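You operate a simulated robot arm through the tools that you are given. There is no shell and no other tool.

The job below is to be done with a simulated robot arm. You get a single attempt, and the scene is never put back.

TASK
Open the upper grey drawer, take the blue module and leave it in the inside of the upper grey drawer and shut the drawer again. Then take the orange pad on the top of the packing bench and put it away on the top of the blue table. Then put the green relay on the black marking card. Then take the teal small sensor and put it on the pane of the light box. Then take the plain orange ring on the top of the packing bench and put it away on the far end of the green bench. Then open the middle green drawer, put the beige box on the top of the desk away in the inside of the middle green drawer, then shut the drawer. Then lift the packing case lid open. The order counts. Set down upright: blue module, green relay, teal small sensor.

It is judged by the outcome, as a careful person would: the job done as asked, and still so three seconds after it is handed in. It fails if anything else is knocked over, pushed out of place, dropped, spilled or broken. A push-on lid holds only when it is set on centred and level and pressed home; a screw cap is set on level and turned clockwise until tight.

THE ROBOT
A 6-joint arm with a two-finger gripper on a trunk, on a base that drives. Base frame: it is fixed to the floor where the robot stands at the start and does not move with it; the origin is under the middle of the robot, x ahead of it, y to its left, z up. Readings come in mm, rad, newtons and seconds.
Its first joint turns from -2.897 to 2.897 rad. Places, roughly: beige box (9x7x5 cm) [-4800, 1600, 900]; black marking card (8x12x3 cm) [-2700, 2400, 900]; blue module (5x10x11 cm) [-2100, 2600, 900]; far end of the green bench [1800, -3200, 700]; green relay (4x5x6 cm) [-3200, 2200, 900]; inside of the middle green drawer [-4800, -4600, 500]; inside of the upper grey drawer [-1800, 2500, 600]; middle green drawer [-4800, -4600, 500]; orange pad (6x5x4 cm) [-2300, 2300, 900]; packing case lid [-4000, 1500, 900]; pane of the light box (15x18 cm) [-4780, 1160, 900]; plain orange ring (6x6x3 cm) [-3800, 1900, 900]; teal small sensor (4x5x6 cm) [-3700, 2000, 900]; top of the blue table [-1800, -700, 800]; upper grey drawer [-1700, 2400, 700]. Payload 2.54 kg.
The TCP is the grasp point between the finger pads, 30 mm short of the fingertips. In the tool frame z runs along the fingers and y along their closing line. Largest opening 116 mm; the body of the gripper starts 95 mm behind the TCP.
Orientation is that of the tool frame in the base frame, as a unit quaternion [x, y, z, w]. With the fingers straight down and closing along the base's y, the tool's x points along the base's -x, its y along +y and its z along -z.

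THE INTERFACE
- The arm moves only by the tool play_rows. Its arguments are lists of equal length, an entry for each row: "dp": the shift along the tool's x, y, z in mm, a list of three; "rotation": the turn, a rotation vector about the tool's x, y, z in rad, a list of three; "grip": the opening in per cent of the stroke, from 0 (shut) to 100 (fully open). In form: {"dp": [[x, y, z], ...], "rotation": [[wx, wy, wz], ...], "grip": [grip, ...]}. A call has 1 to 20 rows; each row shifts and turns the commanded pose from where the row before left it, along the tool's axes as they then stand. Rows are played at 5 a second. More than 50 mm and 0.15 rad between two rows, or a gripper value outside its range, and nothing of the call is played. A pose out of reach is approached as far as the arm can. The call stops where the force on the tool passes 40 N (or 10 N more than at its start, if that is more) or the arm is blocked; 0.2 s more then pass. Each finger travels about 72 mm/s and halts on what it meets, pressing with about 35 N; the grip force reading is that of the motor and also rises with nothing between the fingers. The clock runs only during rows and for 0.2 s after the last one: add rows that do not move to give the fingers time. The reply holds the time, the measured pose of the TCP, the force on the tool along the base axes, the opening and the grip force, in the units named above and with some noise, with the torque about the TCP (base axes, N m) and any sound that the robot's microphone picked up.
- Cameras (640 x 400 px; columns grow to the right, rows downward): "scene" is now at [-17.2, 141.6, 1424.9]; the picture's right is [-0.13, -0.99, 0.00], its down [-0.49, 0.06, -0.87] and it looks along [0.86, -0.11, -0.49] (base axes); focal length 286 px, centre (320, 200). "wrist" rides on the gripper at [69, -15, -122] in the tool frame; the picture's right is [0.21, 0.98, 0.00], its down [-0.83, 0.18, -0.53] and it looks along [-0.52, 0.11, 0.85] (tool axes); focal length 251 px, centre (320, 200).
- grab_frame(camera): a new picture of that camera. The clock stands still meanwhile.
- steer(legs): drives the robot by 1 to 6 legs, each [ahead, left, turn to the left] in mm, mm and rad, along the robot's own axes; the way and the turn of a leg run together, so that a leg with both is an arc; at most 1500 mm and 3.142 rad a leg. The arm and the cameras ride along, it lands a little off, and it stops where it bumps. It gives what a move gives.
- head_to(pan, tilt): turns the head with the scene camera to pan (to the left, within 2.094 rad either way) and tilt (down, from -0.506 to 1.204), counted from straight ahead of the robot. It gives what a move gives.
- locate(camera, pixels): for up to 12 pixels [column, row] of the newest picture of that camera ("zoom" is the newest enlarged one), the place [x, y, z] in the base frame of the surface seen there, good to about 2 mm, but the place of the scene camera against the robot may be out by one fixed shift of up to 18 mm in any direction. The clock stands still meanwhile.
- inspect(camera, box): a new picture of the part [left, top, right, bottom] of that camera's present view, enlarged. The clock stands still meanwhile.
- hand_in(): hands the job in; it is judged then, once.

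Leave the gripper open and the arm clear of the work at the hand-in unless told otherwise.

The tools are called as name(argument=value, ...) on one line, values as JSON. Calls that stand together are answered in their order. play_rows: Moves the arm, as the interface text tells. Its arguments: {"type":"object","properties":{"dp":{"type":"array"},"rotation":{"type":"array"},"grip":{"type":"array"}},"required":["dp","rotation","grip"]} The other tools are called the same way: steer (legs) drives the base; head_to (pan, tilt) turns the head that bears the scene camera; grab_frame (camera) takes a picture; locate (camera, pixels) gives the place of the surface under pixels of a picture; inspect (camera, box) takes an enlarged picture of a part of a camera's view; hand_in () hands the job in.

At the start:

```text
time: 0.0
ee_pos: [673.3, -68.6, 950.6]
tcp_rot: [0.0, 1.0, 0.0, 0.0]
force: [-0.6, 0.1, 0.3]
torque: [0.02, 0.01, -0.01]
gripper_width: 116.0
grip_force: 0.1
robot x, y, heading: [1.3, 0.4, 0.001]
head pan, tilt: [-0.131, 0.518]
```

scene: 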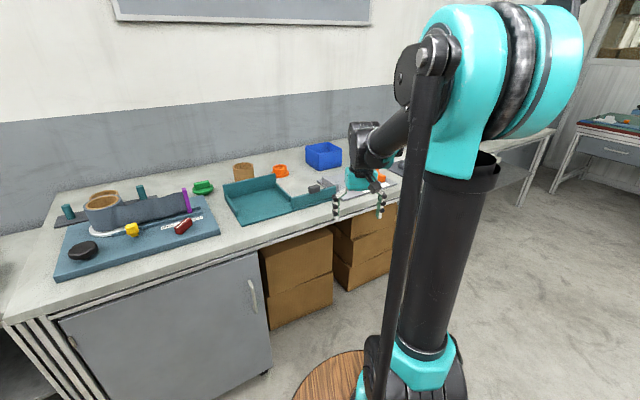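
wrist: 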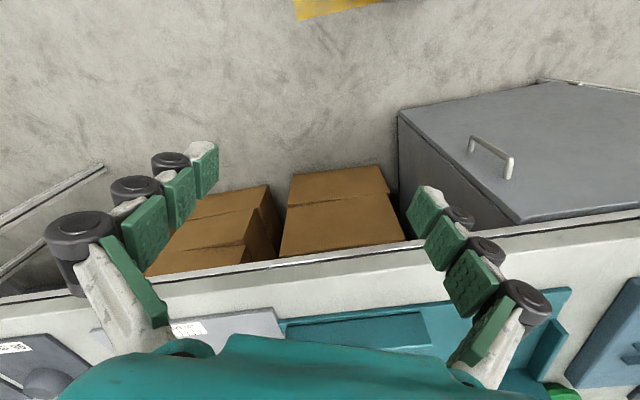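

I start by looking around: the bench ahead is not in the job; the work lies behind me (negative x). I turn the head to the left first.

head_to(pan=2.09, tilt=0.3)

grab_frame(camera="scene")

```text
time: 2.1
ee_pos: [673.0, -69.4, 950.0]
tcp_rot: [-0.001, 1.0, 0.0, 0.001]
force: [0.7, -0.4, 0.4]
torque: [0.0, 0.01, -0.01]
gripper_width: 115.8
grip_force: 0.1
robot x, y, heading: [2.1, -0.6, 0.005]
head pan, tilt: [2.089, 0.3]
```

```text
taken
```

scene: 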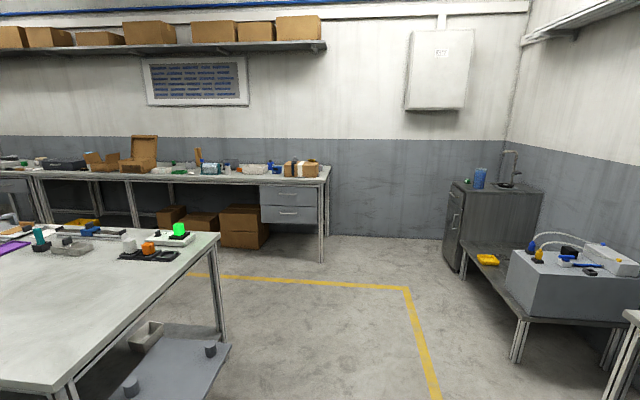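

I see the packing bench along the far wall with two grey drawers at its right end. I look the other way to know what is behind me on the right side.

head_to(pan=-2.09, tilt=0.3)

grab_frame(camera="scene")

```text
time: 5.5
ee_pos: [672.8, -69.2, 949.9]
tcp_rot: [-0.001, 1.0, 0.0, 0.0]
force: [0.5, -0.1, 0.2]
torque: [-0.03, -0.01, 0.02]
gripper_width: 116.0
grip_force: 0.0
robot x, y, heading: [-1.2, 0.5, 0.003]
head pan, tilt: [-2.089, 0.3]
```

```text
taken
```

scene: 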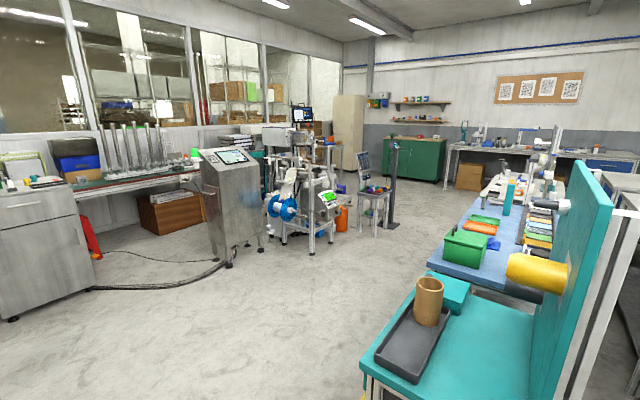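

I ask for the places of several surfaces in this view to build a map: teal table corners, blue table, the machine, the far green bench.

locate(camera="scene", pixels=[[370, 365], [440, 278], [520, 250], [465, 215], [560, 180], [350, 230], [325, 245], [230, 260], [410, 145], [40, 210], [500, 225], [485, 330]])

```text
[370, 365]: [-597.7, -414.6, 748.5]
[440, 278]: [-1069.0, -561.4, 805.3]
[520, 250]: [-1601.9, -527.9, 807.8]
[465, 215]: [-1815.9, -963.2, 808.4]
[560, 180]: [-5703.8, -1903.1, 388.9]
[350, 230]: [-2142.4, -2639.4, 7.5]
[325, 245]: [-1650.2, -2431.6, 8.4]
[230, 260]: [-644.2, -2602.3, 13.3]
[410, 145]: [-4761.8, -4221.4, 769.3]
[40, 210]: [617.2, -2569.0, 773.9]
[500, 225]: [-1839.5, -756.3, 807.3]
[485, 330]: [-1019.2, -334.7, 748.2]
```

I look further round to the front right to find the green bench (near [1800, -3200]).

head_to(pan=-1.1, tilt=0.3)

grab_frame(camera="scene")

```text
time: 6.7
ee_pos: [673.3, -67.9, 949.9]
tcp_rot: [0.0, 1.0, 0.0, 0.0]
force: [-0.1, 0.0, -0.1]
torque: [0.01, 0.01, -0.01]
gripper_width: 116.2
grip_force: 0.0
robot x, y, heading: [-2.0, -3.7, 0.003]
head pan, tilt: [-1.1, 0.3]
```

```text
taken
```

scene: 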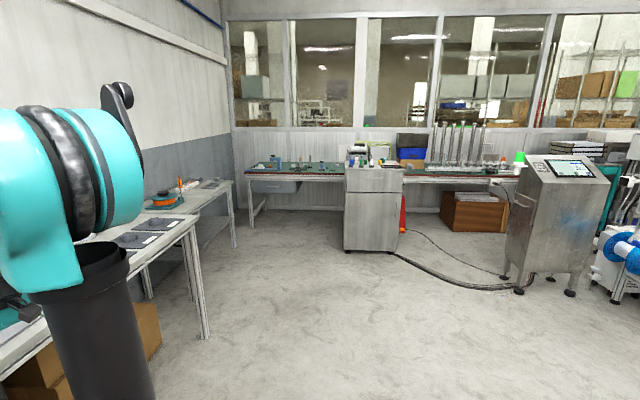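

The green bench stands along the windowed wall; its left end must be the "far end". I locate some points on it and around.

locate(camera="scene", pixels=[[248, 172], [262, 172], [320, 174], [340, 176], [250, 225], [345, 248], [398, 250], [210, 336], [235, 245], [430, 180], [300, 240], [500, 280]])

inspect(camera="scene", box=[220, 120, 440, 258])

```text
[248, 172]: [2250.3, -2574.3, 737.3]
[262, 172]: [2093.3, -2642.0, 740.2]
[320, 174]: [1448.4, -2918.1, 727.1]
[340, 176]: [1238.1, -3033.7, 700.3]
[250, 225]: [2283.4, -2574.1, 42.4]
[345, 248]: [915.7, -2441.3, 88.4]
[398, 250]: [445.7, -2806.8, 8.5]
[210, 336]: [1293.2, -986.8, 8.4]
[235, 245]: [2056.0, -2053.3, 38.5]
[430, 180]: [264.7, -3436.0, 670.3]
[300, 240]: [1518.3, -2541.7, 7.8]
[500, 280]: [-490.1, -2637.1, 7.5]
```

```text
2.90 times, centred on (330, 189) of scene
```

zoom: 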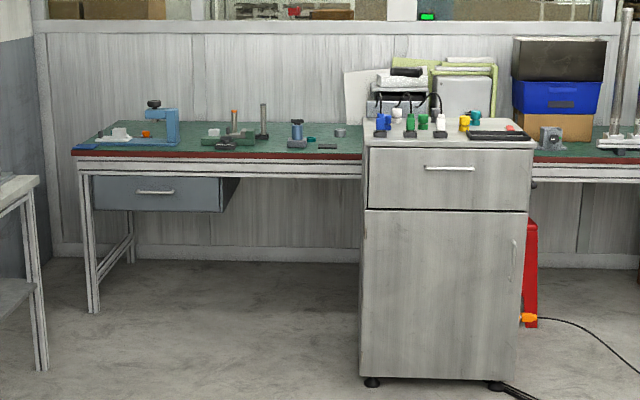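

The room is turned about 0.42 rad against my base frame. Now I map the way to the packing bench: pan 2.09 again with locates.

head_to(pan=2.09, tilt=0.45)

grab_frame(camera="scene")

```text
time: 9.5
ee_pos: [673.6, -69.1, 950.0]
tcp_rot: [0.0, 1.0, 0.0, -0.001]
force: [0.2, -1.0, 0.9]
torque: [-0.01, 0.0, 0.01]
gripper_width: 116.0
grip_force: 0.0
robot x, y, heading: [-1.7, -4.0, 0.001]
head pan, tilt: [2.089, 0.45]
```

```text
taken
```

scene: 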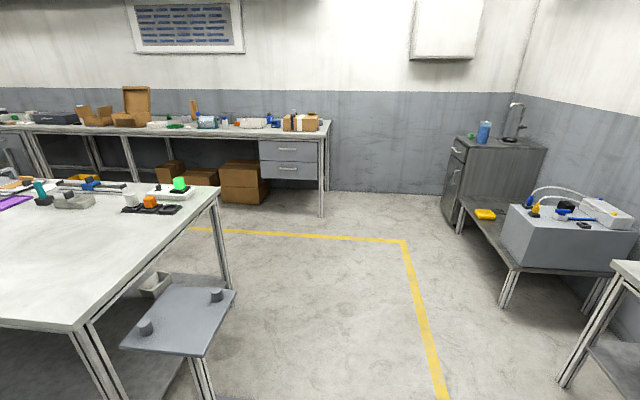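

locate(camera="scene", pixels=[[75, 330], [218, 185], [262, 145], [318, 145], [322, 215], [328, 125], [230, 297], [10, 190], [470, 210], [512, 300], [403, 240], [100, 390]])

inspect(camera="scene", box=[180, 90, 340, 190])

inspect(camera="scene", box=[0, 80, 200, 205])

```text
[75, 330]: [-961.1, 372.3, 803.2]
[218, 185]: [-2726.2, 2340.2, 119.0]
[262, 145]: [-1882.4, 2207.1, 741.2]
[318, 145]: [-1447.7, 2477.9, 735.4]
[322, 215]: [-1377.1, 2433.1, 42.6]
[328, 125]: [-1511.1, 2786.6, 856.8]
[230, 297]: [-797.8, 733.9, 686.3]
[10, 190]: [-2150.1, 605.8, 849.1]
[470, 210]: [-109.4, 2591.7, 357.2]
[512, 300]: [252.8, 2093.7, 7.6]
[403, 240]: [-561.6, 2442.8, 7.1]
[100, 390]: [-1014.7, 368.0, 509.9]
```

```text
4.00 times, centred on (260, 140) of scene
```

zoom: 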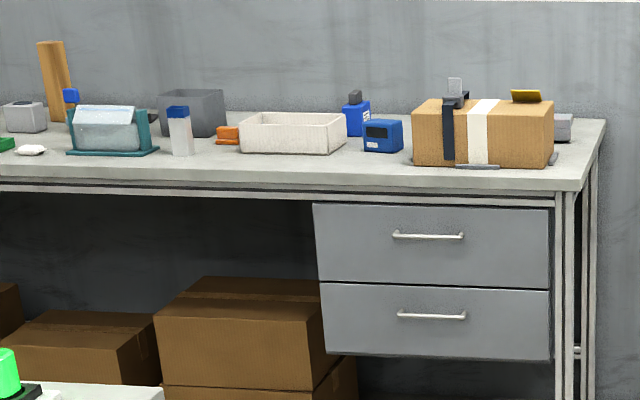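

```text
3.20 times, centred on (100, 142) of scene
```

zoom: 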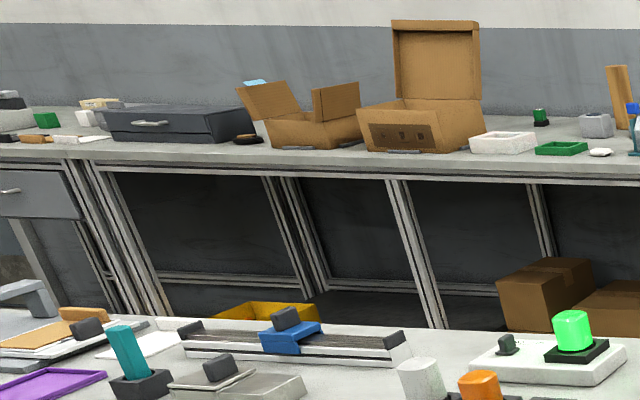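

I need the island table's outline and the drawer front more exactly; I locate more points in this picture.

locate(camera="scene", pixels=[[213, 188], [195, 205], [150, 255], [205, 352], [125, 345], [180, 287], [263, 160], [312, 160], [303, 132], [200, 132], [100, 128], [50, 124]])

locate(camera="scene", pixels=[[270, 140], [312, 142], [270, 150], [310, 152], [265, 136], [320, 136], [240, 135], [180, 132], [228, 290], [60, 195], [100, 184], [130, 184]])

```text
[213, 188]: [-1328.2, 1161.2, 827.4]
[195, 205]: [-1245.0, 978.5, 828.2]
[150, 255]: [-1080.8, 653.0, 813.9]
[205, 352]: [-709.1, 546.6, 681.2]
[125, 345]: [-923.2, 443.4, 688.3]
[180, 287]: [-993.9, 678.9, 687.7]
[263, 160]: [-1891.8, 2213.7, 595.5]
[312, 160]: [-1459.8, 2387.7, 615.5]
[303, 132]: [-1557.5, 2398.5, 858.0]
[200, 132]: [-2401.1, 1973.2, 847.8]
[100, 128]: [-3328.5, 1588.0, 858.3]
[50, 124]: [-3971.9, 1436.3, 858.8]
```

```text
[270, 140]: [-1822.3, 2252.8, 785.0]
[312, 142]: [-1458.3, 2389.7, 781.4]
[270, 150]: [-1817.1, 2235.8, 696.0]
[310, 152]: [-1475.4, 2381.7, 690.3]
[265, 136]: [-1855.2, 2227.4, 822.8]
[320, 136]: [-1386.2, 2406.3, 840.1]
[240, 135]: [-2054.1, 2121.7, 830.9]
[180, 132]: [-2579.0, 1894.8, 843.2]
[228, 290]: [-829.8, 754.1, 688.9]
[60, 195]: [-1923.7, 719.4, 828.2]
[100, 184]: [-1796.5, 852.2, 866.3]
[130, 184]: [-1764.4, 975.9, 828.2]
```

The bench direction is about 0.40 rad; drawer front centre near (-1676, 2301). The aisle between island and bench is about 1170 mm wide. First I retract the arm (back and up) for driving.

play_rows(dp=[[0, 0, -40], [0, 0, -40], [0, 0, -40], [40, 0, 0], [40, 0, 0], [40, 0, 0], [40, 0, 0], [40, 0, 0], [40, 0, 0], [40, 0, 0], [0, 0, 0]], rotation=[[0, 0, 0], [0, 0, 0], [0, 0, 0], [0, 0, 0], [0, 0, 0], [0, 0, 0], [0, 0, 0], [0, 0, 0], [0, 0, 0], [0, 0, 0], [0, 0, 0]], grip=[100, 100, 100, 100, 100, 100, 100, 100, 100, 100, 100])

grab_frame(camera="wrist")

```text
time: 11.9
ee_pos: [392.8, -68.8, 1069.9]
tcp_rot: [0.001, 1.0, 0.0, 0.0]
force: [-1.0, 0.0, 0.2]
torque: [0.0, -0.02, -0.01]
gripper_width: 116.1
grip_force: 0.0
robot x, y, heading: [3.2, 1.8, 0.002]
head pan, tilt: [2.089, 0.45]
```

```text
taken
```

wrist: 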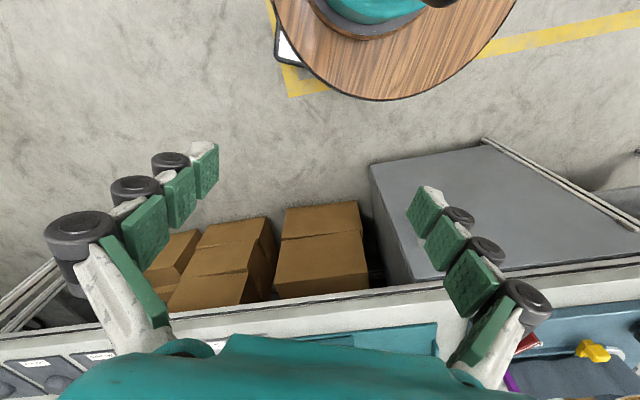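

The base shows a round wooden plate. I locate its rim to learn its radius.

locate(camera="wrist", pixels=[[385, 98], [300, 50], [290, 45], [470, 70], [280, 40], [400, 60]])

```text
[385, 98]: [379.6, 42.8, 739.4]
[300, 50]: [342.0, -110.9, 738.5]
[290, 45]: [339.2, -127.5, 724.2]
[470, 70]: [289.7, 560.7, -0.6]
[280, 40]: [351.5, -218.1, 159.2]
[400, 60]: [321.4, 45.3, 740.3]
```

The plate is at z≈740 with radius ≈380. I look down with the head to see the base's footprint.

head_to(pan=1.0, tilt=1.2)

grab_frame(camera="scene")

```text
time: 13.2
ee_pos: [393.1, -67.8, 1070.4]
tcp_rot: [0.001, 1.0, 0.0, 0.0]
force: [-0.6, -0.1, -0.3]
torque: [0.0, 0.02, 0.0]
gripper_width: 116.0
grip_force: 0.1
robot x, y, heading: [2.3, -2.4, 0.002]
head pan, tilt: [1.0, 1.201]
```

```text
taken
```

scene: 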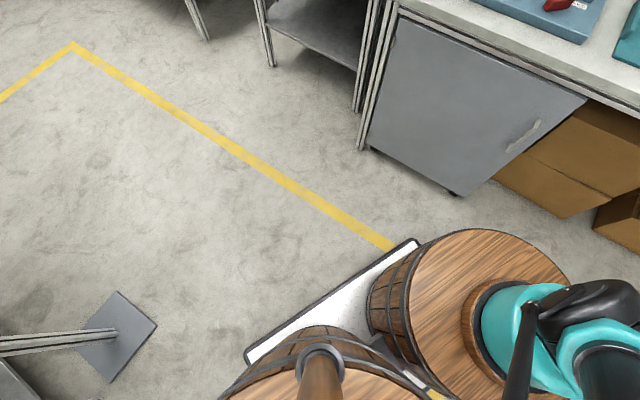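

The base is a platform with barrels. I locate its corners.

locate(camera="scene", pixels=[[250, 362], [413, 242], [470, 231], [375, 295], [300, 335], [545, 260], [600, 200], [240, 385], [390, 390], [330, 305]])

head_to(pan=2.09, tilt=1.2)

grab_frame(camera="scene")

```text
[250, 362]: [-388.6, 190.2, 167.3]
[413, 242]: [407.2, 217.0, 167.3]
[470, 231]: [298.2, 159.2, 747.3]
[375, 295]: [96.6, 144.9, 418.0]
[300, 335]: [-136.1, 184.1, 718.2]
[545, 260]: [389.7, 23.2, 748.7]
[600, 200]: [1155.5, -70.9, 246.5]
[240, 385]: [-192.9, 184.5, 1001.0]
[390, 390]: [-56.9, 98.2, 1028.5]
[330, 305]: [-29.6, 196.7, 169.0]
```

```text
time: 14.5
ee_pos: [392.8, -68.4, 1069.8]
tcp_rot: [0.0, 1.0, 0.0, 0.0]
force: [0.5, 0.1, -0.7]
torque: [-0.02, 0.02, -0.01]
gripper_width: 116.1
grip_force: 0.1
robot x, y, heading: [-0.3, -1.6, 0.001]
head pan, tilt: [2.089, 1.201]
```

```text
taken
```

scene: 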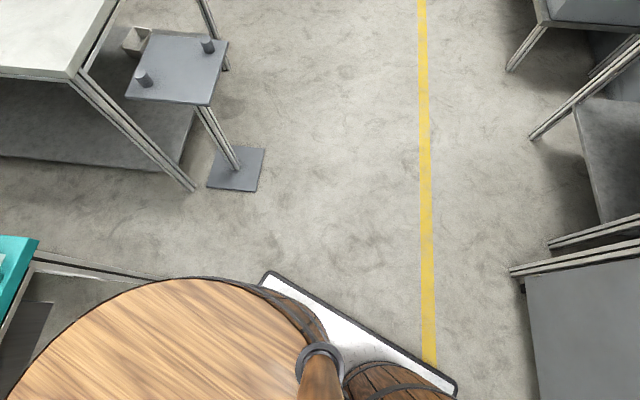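

The base is a platform about 800 × 430 mm with two barrels; the arm stands on the front one. I check where the arm's upright axis is by looking down at it.

head_to(pan=0.0, tilt=1.2)

grab_frame(camera="scene")

locate(camera="scene", pixels=[[320, 200], [280, 300], [380, 300], [320, 350], [450, 300], [200, 300]])

```text
time: 16.5
ee_pos: [393.0, -68.4, 1069.9]
tcp_rot: [0.0, 1.0, -0.001, 0.0]
force: [0.3, 0.2, -0.5]
torque: [0.01, 0.03, -0.01]
gripper_width: 116.0
grip_force: 0.1
robot x, y, heading: [1.8, -1.8, 0.0]
head pan, tilt: [0.0, 1.201]
```

```text
taken
```

scene: 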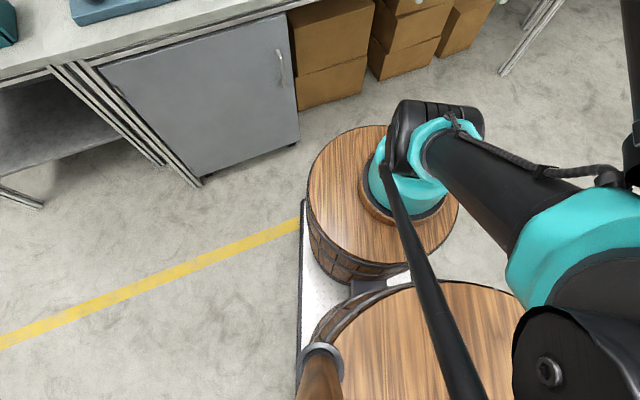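

```text
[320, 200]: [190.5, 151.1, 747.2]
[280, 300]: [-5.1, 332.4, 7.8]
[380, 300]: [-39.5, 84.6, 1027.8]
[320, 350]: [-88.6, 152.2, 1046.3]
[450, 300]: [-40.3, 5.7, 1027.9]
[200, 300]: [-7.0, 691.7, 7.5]
```

locate(camera="scene", pixels=[[365, 200], [395, 222], [440, 205], [400, 205], [370, 175], [455, 210], [310, 190], [400, 128]])

```text
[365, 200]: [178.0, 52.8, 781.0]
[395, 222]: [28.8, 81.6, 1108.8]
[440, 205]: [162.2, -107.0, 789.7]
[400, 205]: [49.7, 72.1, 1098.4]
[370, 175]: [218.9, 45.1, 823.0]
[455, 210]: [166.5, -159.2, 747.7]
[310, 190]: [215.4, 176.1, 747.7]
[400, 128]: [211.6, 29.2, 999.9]
```

The arm's axis is about 215 mm ahead of the robot's middle. Before turning, I check clearance to the cabinet ahead-left.

locate(camera="scene", pixels=[[205, 183], [298, 143], [50, 70], [165, 160], [270, 5], [40, 205]])

```text
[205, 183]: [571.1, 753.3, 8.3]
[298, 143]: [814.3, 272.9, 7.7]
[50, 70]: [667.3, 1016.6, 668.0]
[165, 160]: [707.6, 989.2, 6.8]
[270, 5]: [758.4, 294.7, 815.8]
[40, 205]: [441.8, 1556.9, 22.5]
```

Clear enough. I turn left 1.971 rad to face the packing bench direction, then drive ahead 1500 and 600 mm.

steer(legs=[[0, 0, 1.971], [1500, 0, 0], [500, 0, 0]])

head_to(pan=0.7, tilt=0.5)

grab_frame(camera="scene")

```text
time: 31.2
ee_pos: [-902.7, 2222.3, 1069.8]
tcp_rot: [0.838, -0.546, 0.001, 0.0]
force: [-0.1, -0.1, 0.4]
torque: [-0.01, 0.0, 0.01]
gripper_width: 116.0
grip_force: 0.1
robot x, y, heading: [-803.0, 1831.9, 1.987]
head pan, tilt: [0.0, 1.201]
```

```text
time: 32.3
ee_pos: [-904.1, 2222.6, 1069.3]
tcp_rot: [0.838, -0.546, 0.0, 0.001]
force: [-0.2, -0.4, 0.0]
torque: [-0.01, 0.02, 0.01]
gripper_width: 116.1
grip_force: 0.2
robot x, y, heading: [-806.1, 1837.5, 1.987]
head pan, tilt: [0.7, 0.499]
```

```text
taken
```

scene: 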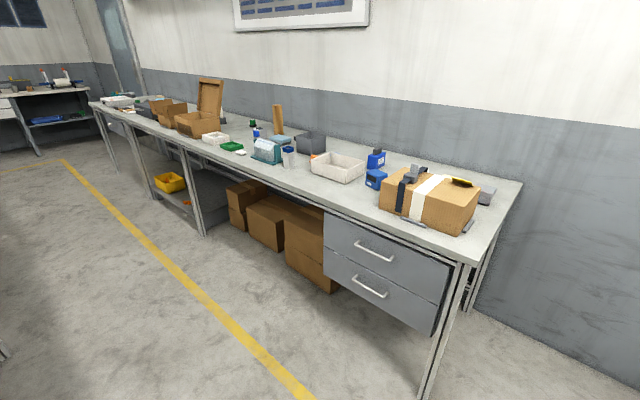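

Good view. I enlarge the drawer area and the objects on the bench.

inspect(camera="scene", box=[240, 110, 520, 285])

locate(camera="scene", pixels=[[357, 241], [393, 261], [325, 215], [448, 262], [325, 248], [440, 300], [374, 178], [371, 184], [385, 184], [376, 170], [470, 265], [374, 190]])

```text
2.29 times, centred on (380, 198) of scene
```

zoom: 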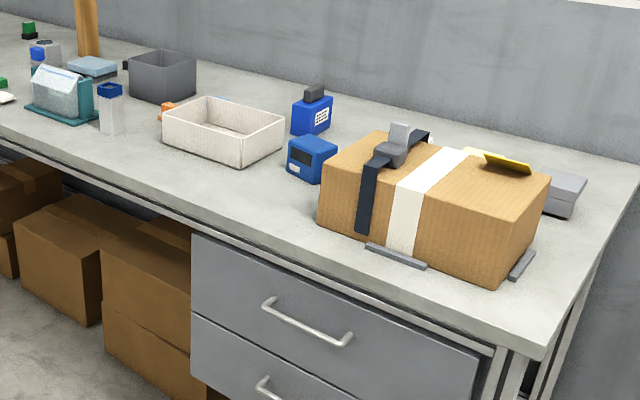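

```text
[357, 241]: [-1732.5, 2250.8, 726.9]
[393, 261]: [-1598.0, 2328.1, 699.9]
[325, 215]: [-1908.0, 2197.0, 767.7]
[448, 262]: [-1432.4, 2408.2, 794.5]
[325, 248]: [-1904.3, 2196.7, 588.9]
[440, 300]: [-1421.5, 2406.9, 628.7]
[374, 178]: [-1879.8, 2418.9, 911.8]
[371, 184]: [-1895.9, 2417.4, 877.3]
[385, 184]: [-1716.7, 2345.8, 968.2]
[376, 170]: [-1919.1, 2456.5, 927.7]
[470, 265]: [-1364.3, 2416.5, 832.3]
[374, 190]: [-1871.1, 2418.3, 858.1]
```

Two blue objects: one with a dark screen (zoom ≈(312,158)) and one with a white label and a grey top (zoom ≈(312,112)). I locate both in the zoom picture.

locate(camera="zoom", pixels=[[312, 115], [297, 118], [330, 115], [314, 92], [310, 145], [300, 160], [328, 150], [322, 175], [270, 305], [348, 340], [168, 112], [330, 130]])

inspect(camera="scene", box=[330, 130, 430, 193])

```text
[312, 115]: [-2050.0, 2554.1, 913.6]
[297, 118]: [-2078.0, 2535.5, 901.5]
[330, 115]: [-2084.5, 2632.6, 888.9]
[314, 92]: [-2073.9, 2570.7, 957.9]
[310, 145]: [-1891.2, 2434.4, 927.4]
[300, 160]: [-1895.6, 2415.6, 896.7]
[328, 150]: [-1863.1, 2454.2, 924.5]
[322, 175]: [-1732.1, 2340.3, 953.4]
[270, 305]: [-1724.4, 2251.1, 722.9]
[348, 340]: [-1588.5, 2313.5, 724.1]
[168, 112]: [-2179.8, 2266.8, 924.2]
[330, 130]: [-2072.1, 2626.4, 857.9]
```

```text
6.35 times, centred on (380, 162) of scene
```

zoom: 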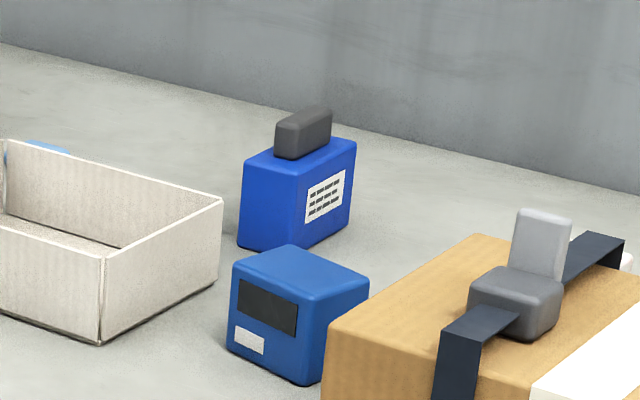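

The blue module is the taller one with label and dark grip at about (-2065, 2590); its long side runs roughly into the bench. Handle bar of the upper drawer at about (-1657, 2283, 724). Before driving sideways along the aisle I look left to check it is free.

head_to(pan=1.7, tilt=0.5)

grab_frame(camera="scene")

locate(camera="scene", pixels=[[100, 200], [200, 200], [300, 300], [150, 250], [50, 150], [320, 200]])

```text
time: 33.6
ee_pos: [-902.1, 2222.3, 1069.0]
tcp_rot: [0.839, -0.545, 0.0, 0.0]
force: [0.4, 0.0, 0.5]
torque: [0.01, 0.0, 0.01]
gripper_width: 116.0
grip_force: 0.2
robot x, y, heading: [-803.2, 1835.6, 1.983]
head pan, tilt: [1.7, 0.499]
```

```text
taken
```

scene: 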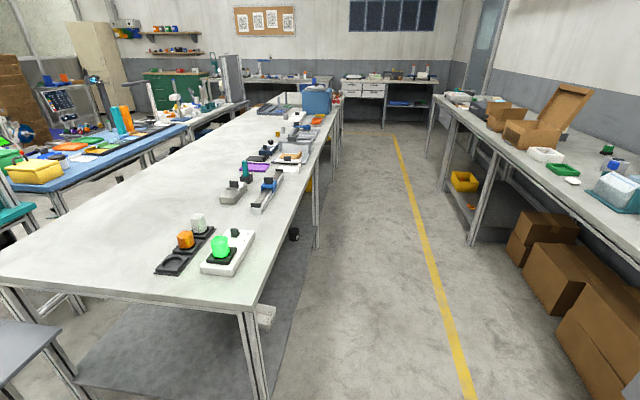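

```text
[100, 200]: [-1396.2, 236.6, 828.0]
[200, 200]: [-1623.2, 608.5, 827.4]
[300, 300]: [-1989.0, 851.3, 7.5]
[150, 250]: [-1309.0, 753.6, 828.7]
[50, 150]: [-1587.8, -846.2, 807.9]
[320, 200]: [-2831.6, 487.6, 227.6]
```

The aisle is free. I drive: correct heading a little, ahead 140, then left 1170.

locate(camera="scene", pixels=[[252, 308], [330, 130], [310, 205]])

steer(legs=[[150, 0, -0.012], [0, 1170, 0]])

head_to(pan=-0.5, tilt=0.75)

grab_frame(camera="scene")

```text
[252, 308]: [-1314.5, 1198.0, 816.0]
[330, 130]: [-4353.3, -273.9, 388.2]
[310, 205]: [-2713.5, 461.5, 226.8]
```

```text
time: 40.4
ee_pos: [-2019.7, 1901.6, 1069.7]
tcp_rot: [0.835, -0.55, 0.0, 0.0]
force: [0.7, -1.0, 0.1]
torque: [0.0, -0.02, 0.0]
gripper_width: 115.9
grip_force: 0.1
robot x, y, heading: [-1926.9, 1511.8, 1.977]
head pan, tilt: [1.7, 0.499]
```

```text
time: 42.5
ee_pos: [-2019.4, 1901.3, 1069.9]
tcp_rot: [0.835, -0.55, 0.0, 0.0]
force: [0.1, 0.1, 0.2]
torque: [-0.01, -0.01, 0.01]
gripper_width: 116.2
grip_force: 0.0
robot x, y, heading: [-1927.8, 1509.2, 1.973]
head pan, tilt: [-0.499, 0.75]
```

```text
taken
```

scene: 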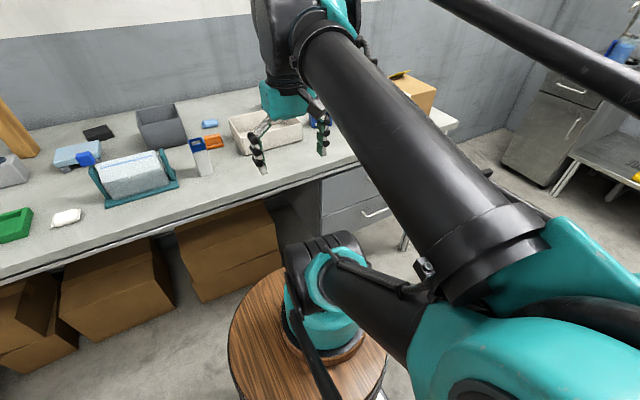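

The arm hides the drawer from the scene camera, so I use the wrist camera. I move the hand 450 mm to the right (tool -y) and lower it to about z 900 in front of the drawer.

play_rows(dp=[[0, -45, 0], [0, -45, 0], [0, -45, 0], [0, -45, 0], [0, -45, 0], [0, -45, 0], [0, -45, 0], [0, -45, 0], [0, -45, 0], [0, -45, 0], [-10, 0, 45], [-10, 0, 45], [-10, 0, 45], [0, 0, 30], [0, 0, 0]], rotation=[[0, 0, 0], [0, 0, 0], [0, 0, 0], [0, 0, 0], [0, 0, 0], [0, 0, 0], [0, 0, 0], [0, 0, 0], [0, 0, 0], [0, 0, 0], [0, 0, 0], [0, 0, 0], [0, 0, 0], [0, 0, 0], [0, 0, 0]], grip=[100, 100, 100, 100, 100, 100, 100, 100, 100, 100, 100, 100, 100, 100, 100])

grab_frame(camera="wrist")

grab_frame(camera="scene")

```text
time: 45.7
ee_pos: [-1617.3, 2106.9, 904.0]
tcp_rot: [0.835, -0.55, 0.0, 0.0]
force: [0.8, 0.0, -0.6]
torque: [0.01, 0.0, 0.0]
gripper_width: 116.1
grip_force: 0.1
robot x, y, heading: [-1927.2, 1511.2, 1.979]
head pan, tilt: [-0.499, 0.75]
```

```text
taken
```

wrist: 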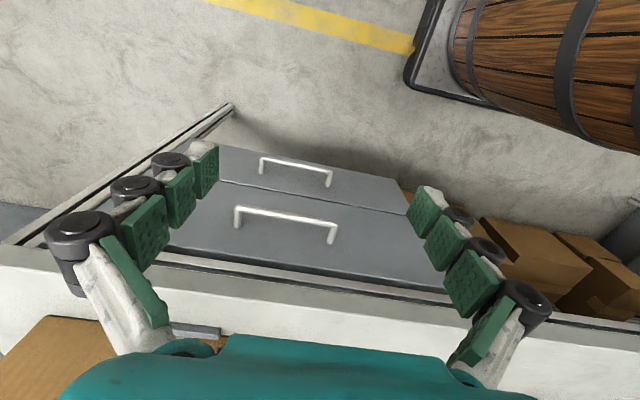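

```text
taken
```

scene: 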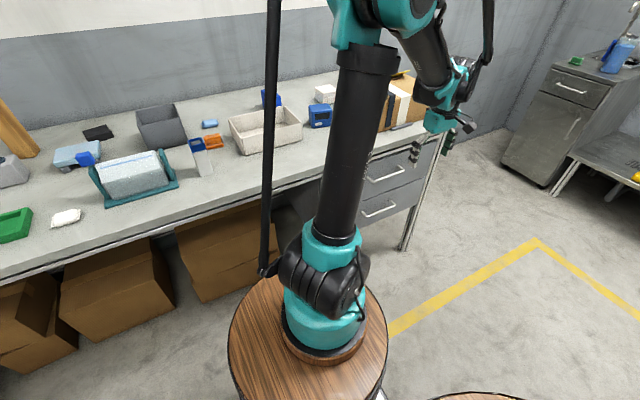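

The wrist view shows both handles; the upper drawer's is the lower one in the image, from (237,212) to (335,232). I locate its points and the drawer front.

locate(camera="wrist", pixels=[[238, 210], [260, 211], [287, 216], [310, 220], [334, 228], [236, 222], [331, 240], [285, 240], [200, 240], [400, 265], [300, 200], [215, 184]])

inspect(camera="wrist", box=[180, 140, 440, 302])

```text
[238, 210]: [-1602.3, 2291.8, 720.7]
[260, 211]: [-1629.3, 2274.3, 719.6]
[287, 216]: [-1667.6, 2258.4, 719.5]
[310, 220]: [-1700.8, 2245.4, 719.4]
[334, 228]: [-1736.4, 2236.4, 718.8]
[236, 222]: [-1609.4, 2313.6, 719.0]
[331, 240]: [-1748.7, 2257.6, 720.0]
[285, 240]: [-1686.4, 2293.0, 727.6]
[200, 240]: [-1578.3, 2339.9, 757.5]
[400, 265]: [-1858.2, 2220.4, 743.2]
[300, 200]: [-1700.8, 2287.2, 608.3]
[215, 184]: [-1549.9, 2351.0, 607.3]
```

```text
2.46 times, centred on (310, 221) of wrist
```

zoom: 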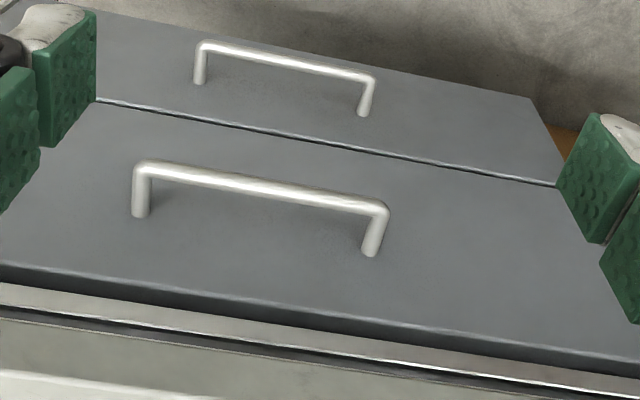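

Drawer front plane and bar measured: bar at n 39 mm before the front, z≈718, centre u≈-654; bench direction 0.4007 rad. I now turn the hand so that it points horizontally to the drawer with fingers closing vertically (120° about (-1,-1,1)).

play_rows(dp=[[0, 0, 0], [0, 0, 0], [0, 0, 0], [0, 0, 0], [0, 0, 0], [0, 0, 0], [0, 0, 0], [0, 0, 0], [0, 0, 0], [0, 0, 0], [0, 0, 0], [0, 0, 0], [0, 0, 0], [0, 0, 0], [0, 0, 0], [0, 0, 0]], rotation=[[-0.0806, -0.0806, 0.0806], [-0.0806, -0.0806, 0.0806], [-0.0806, -0.0806, 0.0806], [-0.0806, -0.0806, 0.0806], [-0.0806, -0.0806, 0.0806], [-0.0806, -0.0806, 0.0806], [-0.0806, -0.0806, 0.0806], [-0.0806, -0.0806, 0.0806], [-0.0806, -0.0806, 0.0806], [-0.0806, -0.0806, 0.0806], [-0.0806, -0.0806, 0.0806], [-0.0806, -0.0806, 0.0806], [-0.0806, -0.0806, 0.0806], [-0.0806, -0.0806, 0.0806], [-0.0806, -0.0806, 0.0806], [0, 0, 0]], grip=[100, 100, 100, 100, 100, 100, 100, 100, 100, 100, 100, 100, 100, 100, 100, 100])

grab_frame(camera="wrist")

grab_frame(camera="scene")

```text
time: 49.1
ee_pos: [-1617.6, 2107.2, 905.7]
tcp_rot: [-0.142, 0.692, 0.693, -0.144]
force: [-0.1, 0.0, 0.0]
torque: [-0.01, -0.02, 0.0]
gripper_width: 116.1
grip_force: 0.0
robot x, y, heading: [-1923.2, 1510.0, 1.977]
head pan, tilt: [-0.499, 0.75]
```

```text
taken
```

wrist: 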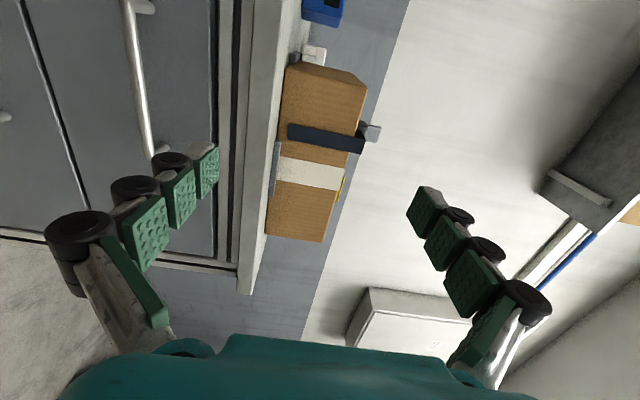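

```text
taken
```

scene: 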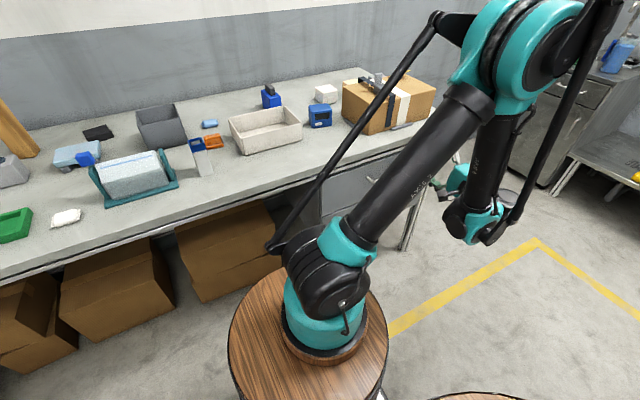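

Tool now: x left, y up, z towards the drawer. I go 189 mm down, 14 right, narrow the fingers to 50 %, and come forward to 40 mm before the bar.

play_rows(dp=[[-7, -38, 0], [-7, -38, 0], [0, -38, 0], [0, -38, 0], [0, -37, 0], [0, 0, 40], [0, 0, 40], [0, 0, 39], [0, 0, 0]], rotation=[[0, 0, 0], [0, 0, 0], [0, 0, 0], [0, 0, 0], [0, 0, 0], [0, 0, 0], [0, 0, 0], [0, 0, 0], [0, 0, 0]], grip=[50, 50, 50, 50, 50, 50, 50, 50, 50])

grab_frame(camera="wrist")

```text
time: 51.1
ee_pos: [-1576.4, 2250.2, 780.8]
tcp_rot: [-0.141, 0.693, 0.693, -0.142]
force: [0.2, -0.4, 0.5]
torque: [0.0, 0.03, -0.03]
gripper_width: 58.1
grip_force: 0.1
out of reach, approached as far as the arm can: row 1, 2, 3, 4, 5
robot x, y, heading: [-1928.5, 1513.7, 1.976]
head pan, tilt: [-0.499, 0.75]
```

```text
taken
```

wrist: 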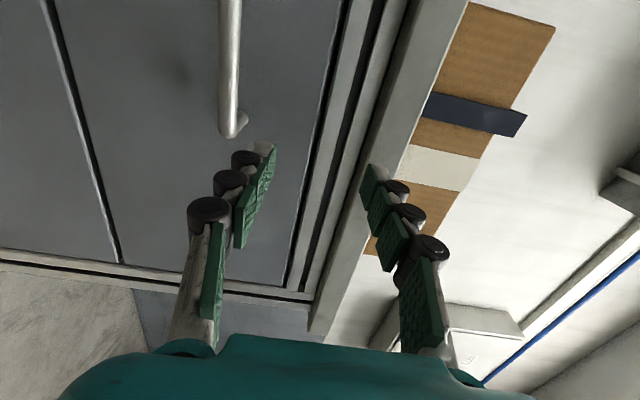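

The arm could not come low so close to its axis (it ended 80 mm right and 64 mm high). I back the hand off, then shift the robot 190 mm left and 80 mm ahead so that the wrist works farther from the axis.

play_rows(dp=[[0, 0, -40], [0, 0, -40], [0, 0, -40], [0, 20, -40], [0, 40, -20], [0, 0, 0]], rotation=[[0, 0, 0], [0, 0, 0], [0, 0, 0], [0, 0, 0], [0, 0, 0], [0, 0, 0]], grip=[50, 50, 50, 50, 50, 50])

steer(legs=[[0, 190, 0], [80, 0, 0]])

```text
time: 52.5
ee_pos: [-1505.0, 2083.3, 839.8]
tcp_rot: [-0.143, 0.693, 0.693, -0.143]
force: [0.2, 0.5, 0.4]
torque: [0.0, -0.02, -0.01]
gripper_width: 57.9
grip_force: 0.1
robot x, y, heading: [-1928.3, 1514.6, 1.975]
head pan, tilt: [-0.499, 0.75]
```

```text
time: 54.7
ee_pos: [-1710.5, 2083.6, 840.9]
tcp_rot: [-0.144, 0.692, 0.692, -0.144]
force: [-0.1, -0.2, -0.1]
torque: [0.01, 0.03, 0.02]
gripper_width: 57.9
grip_force: 0.0
robot x, y, heading: [-2133.0, 1517.8, 1.983]
head pan, tilt: [-0.499, 0.75]
```

Robot shifted well. Now right 108, down 124, forward 104 to the pre-grasp point before the bar.

play_rows(dp=[[-36, 0, 0], [-36, 0, 0], [-36, 0, 0], [0, -31, 0], [0, -31, 0], [0, -31, 0], [0, -31, 0], [0, 0, 0]], rotation=[[0, -0.01, 0], [0, 0, 0], [0, 0, 0], [0, 0, 0], [0, 0, 0], [0, 0, 0], [0, 0, 0], [0, 0, 0]], grip=[50, 50, 50, 50, 50, 50, 50, 50])

grab_frame(camera="wrist")

```text
time: 56.5
ee_pos: [-1611.7, 2126.5, 716.7]
tcp_rot: [-0.14, 0.693, 0.693, -0.14]
force: [-0.2, 0.0, 0.1]
torque: [0.02, -0.02, 0.0]
gripper_width: 57.9
grip_force: 0.0
robot x, y, heading: [-2128.8, 1514.0, 1.982]
head pan, tilt: [-0.499, 0.75]
```

```text
taken
```

wrist: 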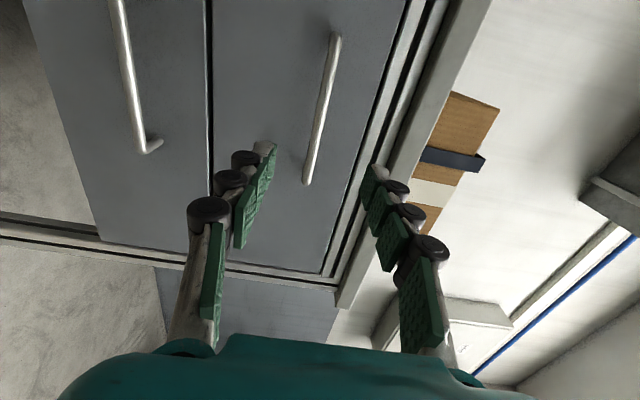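

Reached. The bar is visible between the fingers at (335,35)–(308,185). I locate it for exact height.

locate(camera="wrist", pixels=[[335, 50], [325, 90], [319, 120], [312, 155], [308, 180], [280, 100], [250, 60]])

```text
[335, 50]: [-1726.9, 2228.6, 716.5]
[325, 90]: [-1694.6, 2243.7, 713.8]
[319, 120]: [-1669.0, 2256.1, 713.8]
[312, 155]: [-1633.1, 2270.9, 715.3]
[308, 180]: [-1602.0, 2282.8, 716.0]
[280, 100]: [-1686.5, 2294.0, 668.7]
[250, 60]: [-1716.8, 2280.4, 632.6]
```

Bar centre at about z 716 and n −2732. I come forward 137 mm and close on it.

play_rows(dp=[[0, 0, 40], [0, 0, 40], [0, 0, 40], [0, 0, 17], [0, 0, 0], [0, 0, 0], [0, 0, 0], [0, 0, 0], [0, 0, 0]], rotation=[[0, 0, 0], [0, 0, 0], [0, 0, 0], [0, 0, 0], [0, 0, 0], [0, 0, 0], [0, 0, 0], [0, 0, 0], [0, 0, 0]], grip=[50, 50, 50, 50, 25, 0, 0, 0, 0])

grab_frame(camera="wrist")

```text
time: 58.5
ee_pos: [-1664.8, 2251.3, 715.5]
tcp_rot: [-0.14, 0.694, 0.693, -0.14]
force: [-2.2, -0.7, -19.5]
torque: [-0.19, -0.12, -0.14]
gripper_width: 10.8
grip_force: 38.3
robot x, y, heading: [-2132.0, 1513.3, 1.983]
head pan, tilt: [-0.499, 0.75]
```

```text
taken
```

wrist: 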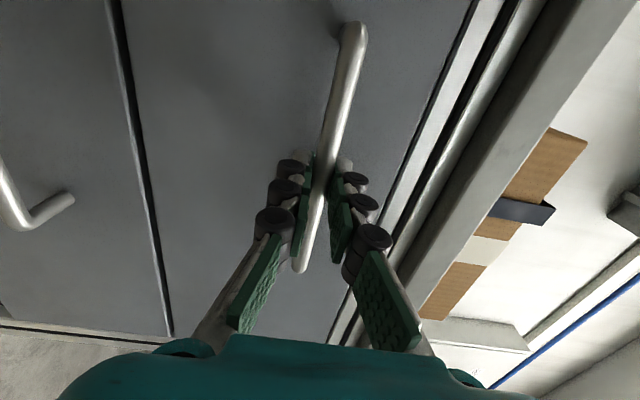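

The bar is held (10.8 mm opening); there's a vertical bias of −19.5 N, so I go 2 mm down and then pull the drawer out 300 mm.

play_rows(dp=[[0, -2, 0], [0, 0, -15], [0, 0, -25], [0, 0, -25], [0, 0, -25], [0, 0, -25], [0, 0, -25], [0, 0, -25], [0, 0, -25], [0, 0, -25], [0, 0, -25], [0, 0, -25], [0, 0, -25], [0, 0, -10], [0, 0, 0]], rotation=[[0, 0, 0], [0, 0, 0], [0, 0, 0], [0, 0, 0], [0, 0, 0], [0, 0, 0], [0, 0, 0], [0, 0, 0], [0, 0, 0], [0, 0, 0], [0, 0, 0], [0, 0, 0], [0, 0, 0], [0, 0, 0], [0, 0, 0]], grip=[0, 0, 0, 0, 0, 0, 0, 0, 0, 0, 0, 0, 0, 0, 0])

grab_frame(camera="scene")

grab_frame(camera="wrist")

```text
time: 61.1
ee_pos: [-1564.4, 2015.7, 713.6]
tcp_rot: [-0.14, 0.692, 0.694, -0.14]
force: [0.9, 1.9, 1.0]
torque: [-0.01, -0.05, -0.99]
gripper_width: 10.9
grip_force: 37.0
robot x, y, heading: [-2127.9, 1510.3, 1.98]
head pan, tilt: [-0.499, 0.75]
stopped in row 12: the force on the tool passed its limit at 40 N (the readings are from after the stop); the commanded pose is now the measured one
```

```text
taken
```

scene: 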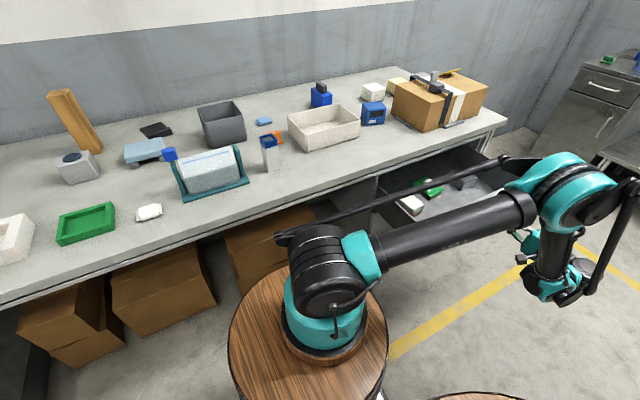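

```text
taken
```

wrist: 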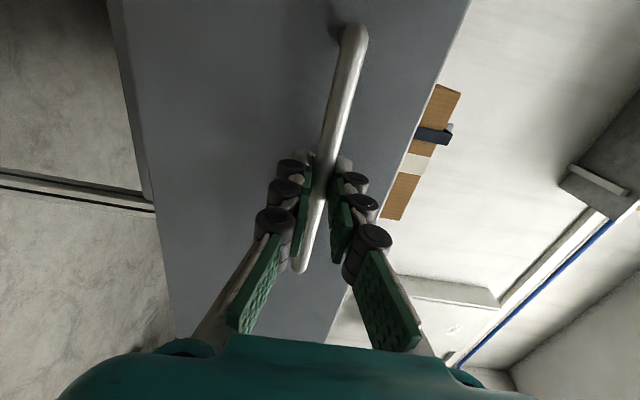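

The drawer is out about 256 mm (end stop). Inside there are already a few things. I release, back off 80 mm and rise.

play_rows(dp=[[0, 0, 0], [0, 0, 0], [0, 0, 0], [0, 0, -40], [0, 0, -40], [0, 45, 0], [0, 45, 0], [0, 45, 0], [0, 45, 0], [0, 45, 0], [0, 45, 0], [0, 0, 0]], rotation=[[0, 0, 0], [0, 0, 0], [0, 0, 0], [0, 0, 0], [0, 0, 0], [0, 0, 0], [0, 0, 0], [0, 0, 0], [0, 0, 0], [0, 0, 0], [0, 0, 0], [0, 0, 0]], grip=[50, 50, 50, 50, 50, 50, 50, 50, 50, 50, 50, 50])

play_rows(dp=[[0, 0, 0], [0, 0, 0], [0, 0, 0], [0, 0, 0], [0, 0, 0], [0, 0, 0], [0, 0, 0], [0, 0, 0], [0, 0, 0], [0, 0, 0], [0, 0, 0], [0, 0, 0], [0, 0, 0], [0, 0, 0], [0, 0, 0], [0, 0, 0]], rotation=[[0.0806, 0.0806, -0.0806], [0.0806, 0.0806, -0.0806], [0.0806, 0.0806, -0.0806], [0.0806, 0.0806, -0.0806], [0.0806, 0.0806, -0.0806], [0.0806, 0.0806, -0.0806], [0.0806, 0.0806, -0.0806], [0.0806, 0.0806, -0.0806], [0.0806, 0.0806, -0.0806], [0.0806, 0.0806, -0.0806], [0.0806, 0.0806, -0.0806], [0.0806, 0.0806, -0.0806], [0.0806, 0.0806, -0.0806], [0.0806, 0.0806, -0.0806], [0.0806, 0.0806, -0.0806], [0, 0, 0]], grip=[100, 100, 100, 100, 100, 100, 100, 100, 100, 100, 100, 100, 100, 100, 100, 100])

grab_frame(camera="wrist")

grab_frame(camera="scene")

```text
time: 63.7
ee_pos: [-1533.1, 1942.7, 986.0]
tcp_rot: [-0.139, 0.692, 0.694, -0.139]
force: [-0.2, 0.1, 0.3]
torque: [0.0, 0.04, -0.02]
gripper_width: 57.9
grip_force: 0.1
robot x, y, heading: [-2128.7, 1511.2, 1.978]
head pan, tilt: [-0.499, 0.75]
```

```text
time: 67.1
ee_pos: [-1546.4, 2058.7, 984.5]
tcp_rot: [0.833, -0.554, 0.0, -0.001]
force: [-0.2, 0.2, -0.1]
torque: [0.02, 0.01, 0.01]
gripper_width: 116.1
grip_force: 0.0
out of reach, approached as far as the arm can: row 1, 2, 3, 4, 5, 6
robot x, y, heading: [-2129.6, 1509.9, 1.981]
head pan, tilt: [-0.499, 0.75]
```

```text
taken
```

wrist: 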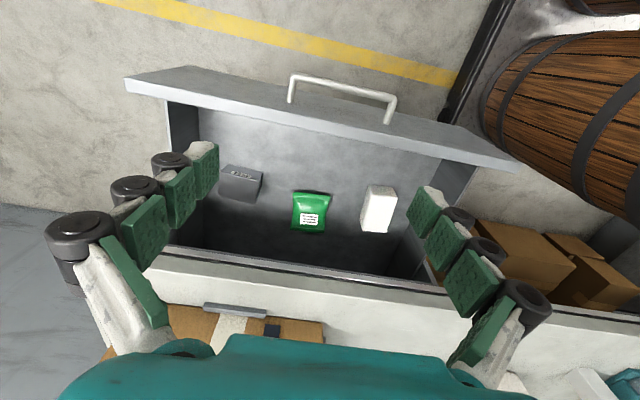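

```text
taken
```

scene: 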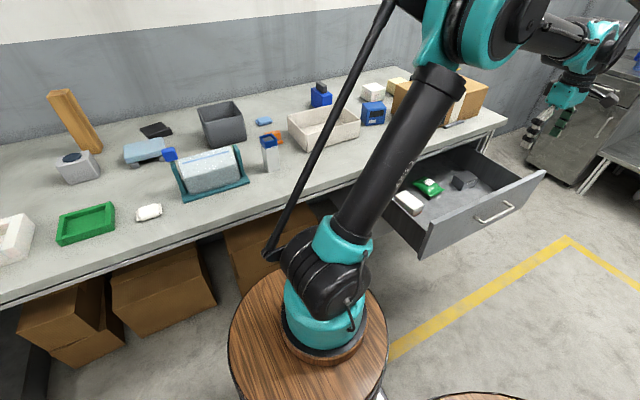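

The drawer is open; it holds a grey box (240,183), a green packet (312,210) and a white box (378,208). I measure the free floor.

locate(camera="wrist", pixels=[[240, 170], [240, 200], [312, 195], [312, 228], [378, 190], [375, 228], [300, 140], [350, 155], [250, 140], [420, 160], [280, 105], [300, 265]])

inspect(camera="wrist", box=[120, 60, 520, 310])

```text
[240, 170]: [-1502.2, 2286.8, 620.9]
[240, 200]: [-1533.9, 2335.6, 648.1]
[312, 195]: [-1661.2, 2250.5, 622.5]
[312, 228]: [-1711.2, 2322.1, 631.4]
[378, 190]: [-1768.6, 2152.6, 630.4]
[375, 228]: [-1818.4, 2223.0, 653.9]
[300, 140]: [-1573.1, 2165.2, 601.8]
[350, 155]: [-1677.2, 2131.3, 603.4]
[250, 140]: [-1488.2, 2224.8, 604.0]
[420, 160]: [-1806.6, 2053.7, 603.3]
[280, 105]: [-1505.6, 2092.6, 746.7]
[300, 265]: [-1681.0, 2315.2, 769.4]
```

```text
1.60 times, centred on (320, 185) of wrist
```

zoom: 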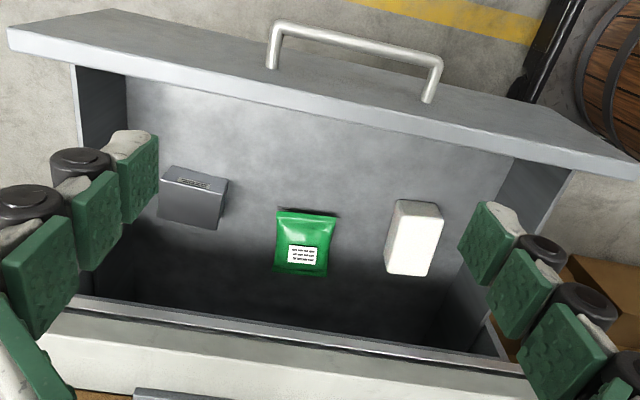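

Drawer floor at z≈603; free strip between the front panel (n≈-2531 inside) and the items (n<-2670) for the module. Now I raise the hand and go over the bench to look at the blue module.

play_rows(dp=[[0, 0, -45], [0, 0, -45], [0, 0, -20], [-45, 21, 0], [-45, 21, 0], [-45, 21, 0], [-45, 21, 0], [-45, 21, 0], [-45, 21, 0], [-45, 21, 0], [-45, 21, 0], [-45, 21, 0], [-45, 21, 0], [-45, 21, 0], [-45, 21, 0], [-40, 22, 0], [0, 0, 0]], rotation=[[0, 0, 0], [0, 0, 0], [0, 0, 0], [0, 0, 0], [0, 0, 0], [0, 0, 0], [0, 0, 0], [0, 0, 0], [0, 0, 0], [0, 0, 0], [0, 0, 0], [0, 0, 0], [0, 0, 0], [0, 0, 0], [0, 0, 0], [0, 0, 0], [0, 0, 0]], grip=[100, 100, 100, 100, 100, 100, 100, 100, 100, 100, 100, 100, 100, 100, 100, 100, 100])

grab_frame(camera="wrist")

```text
time: 70.7
ee_pos: [-2024.7, 2486.8, 1095.1]
tcp_rot: [0.832, -0.554, -0.001, -0.001]
force: [0.9, -0.2, 0.2]
torque: [-0.01, 0.01, -0.01]
gripper_width: 116.1
grip_force: 0.1
robot x, y, heading: [-2130.3, 1513.4, 1.981]
head pan, tilt: [-0.499, 0.75]
```

```text
taken
```

wrist: 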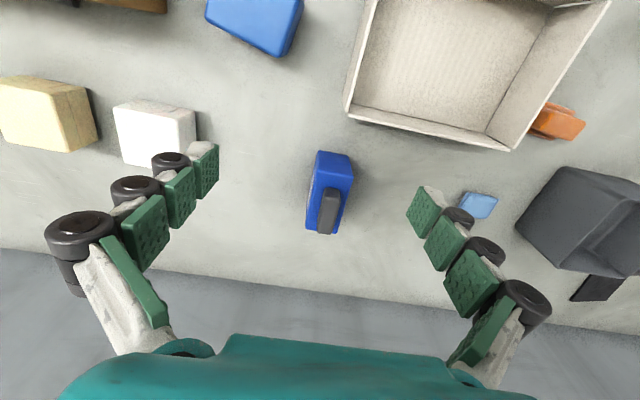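

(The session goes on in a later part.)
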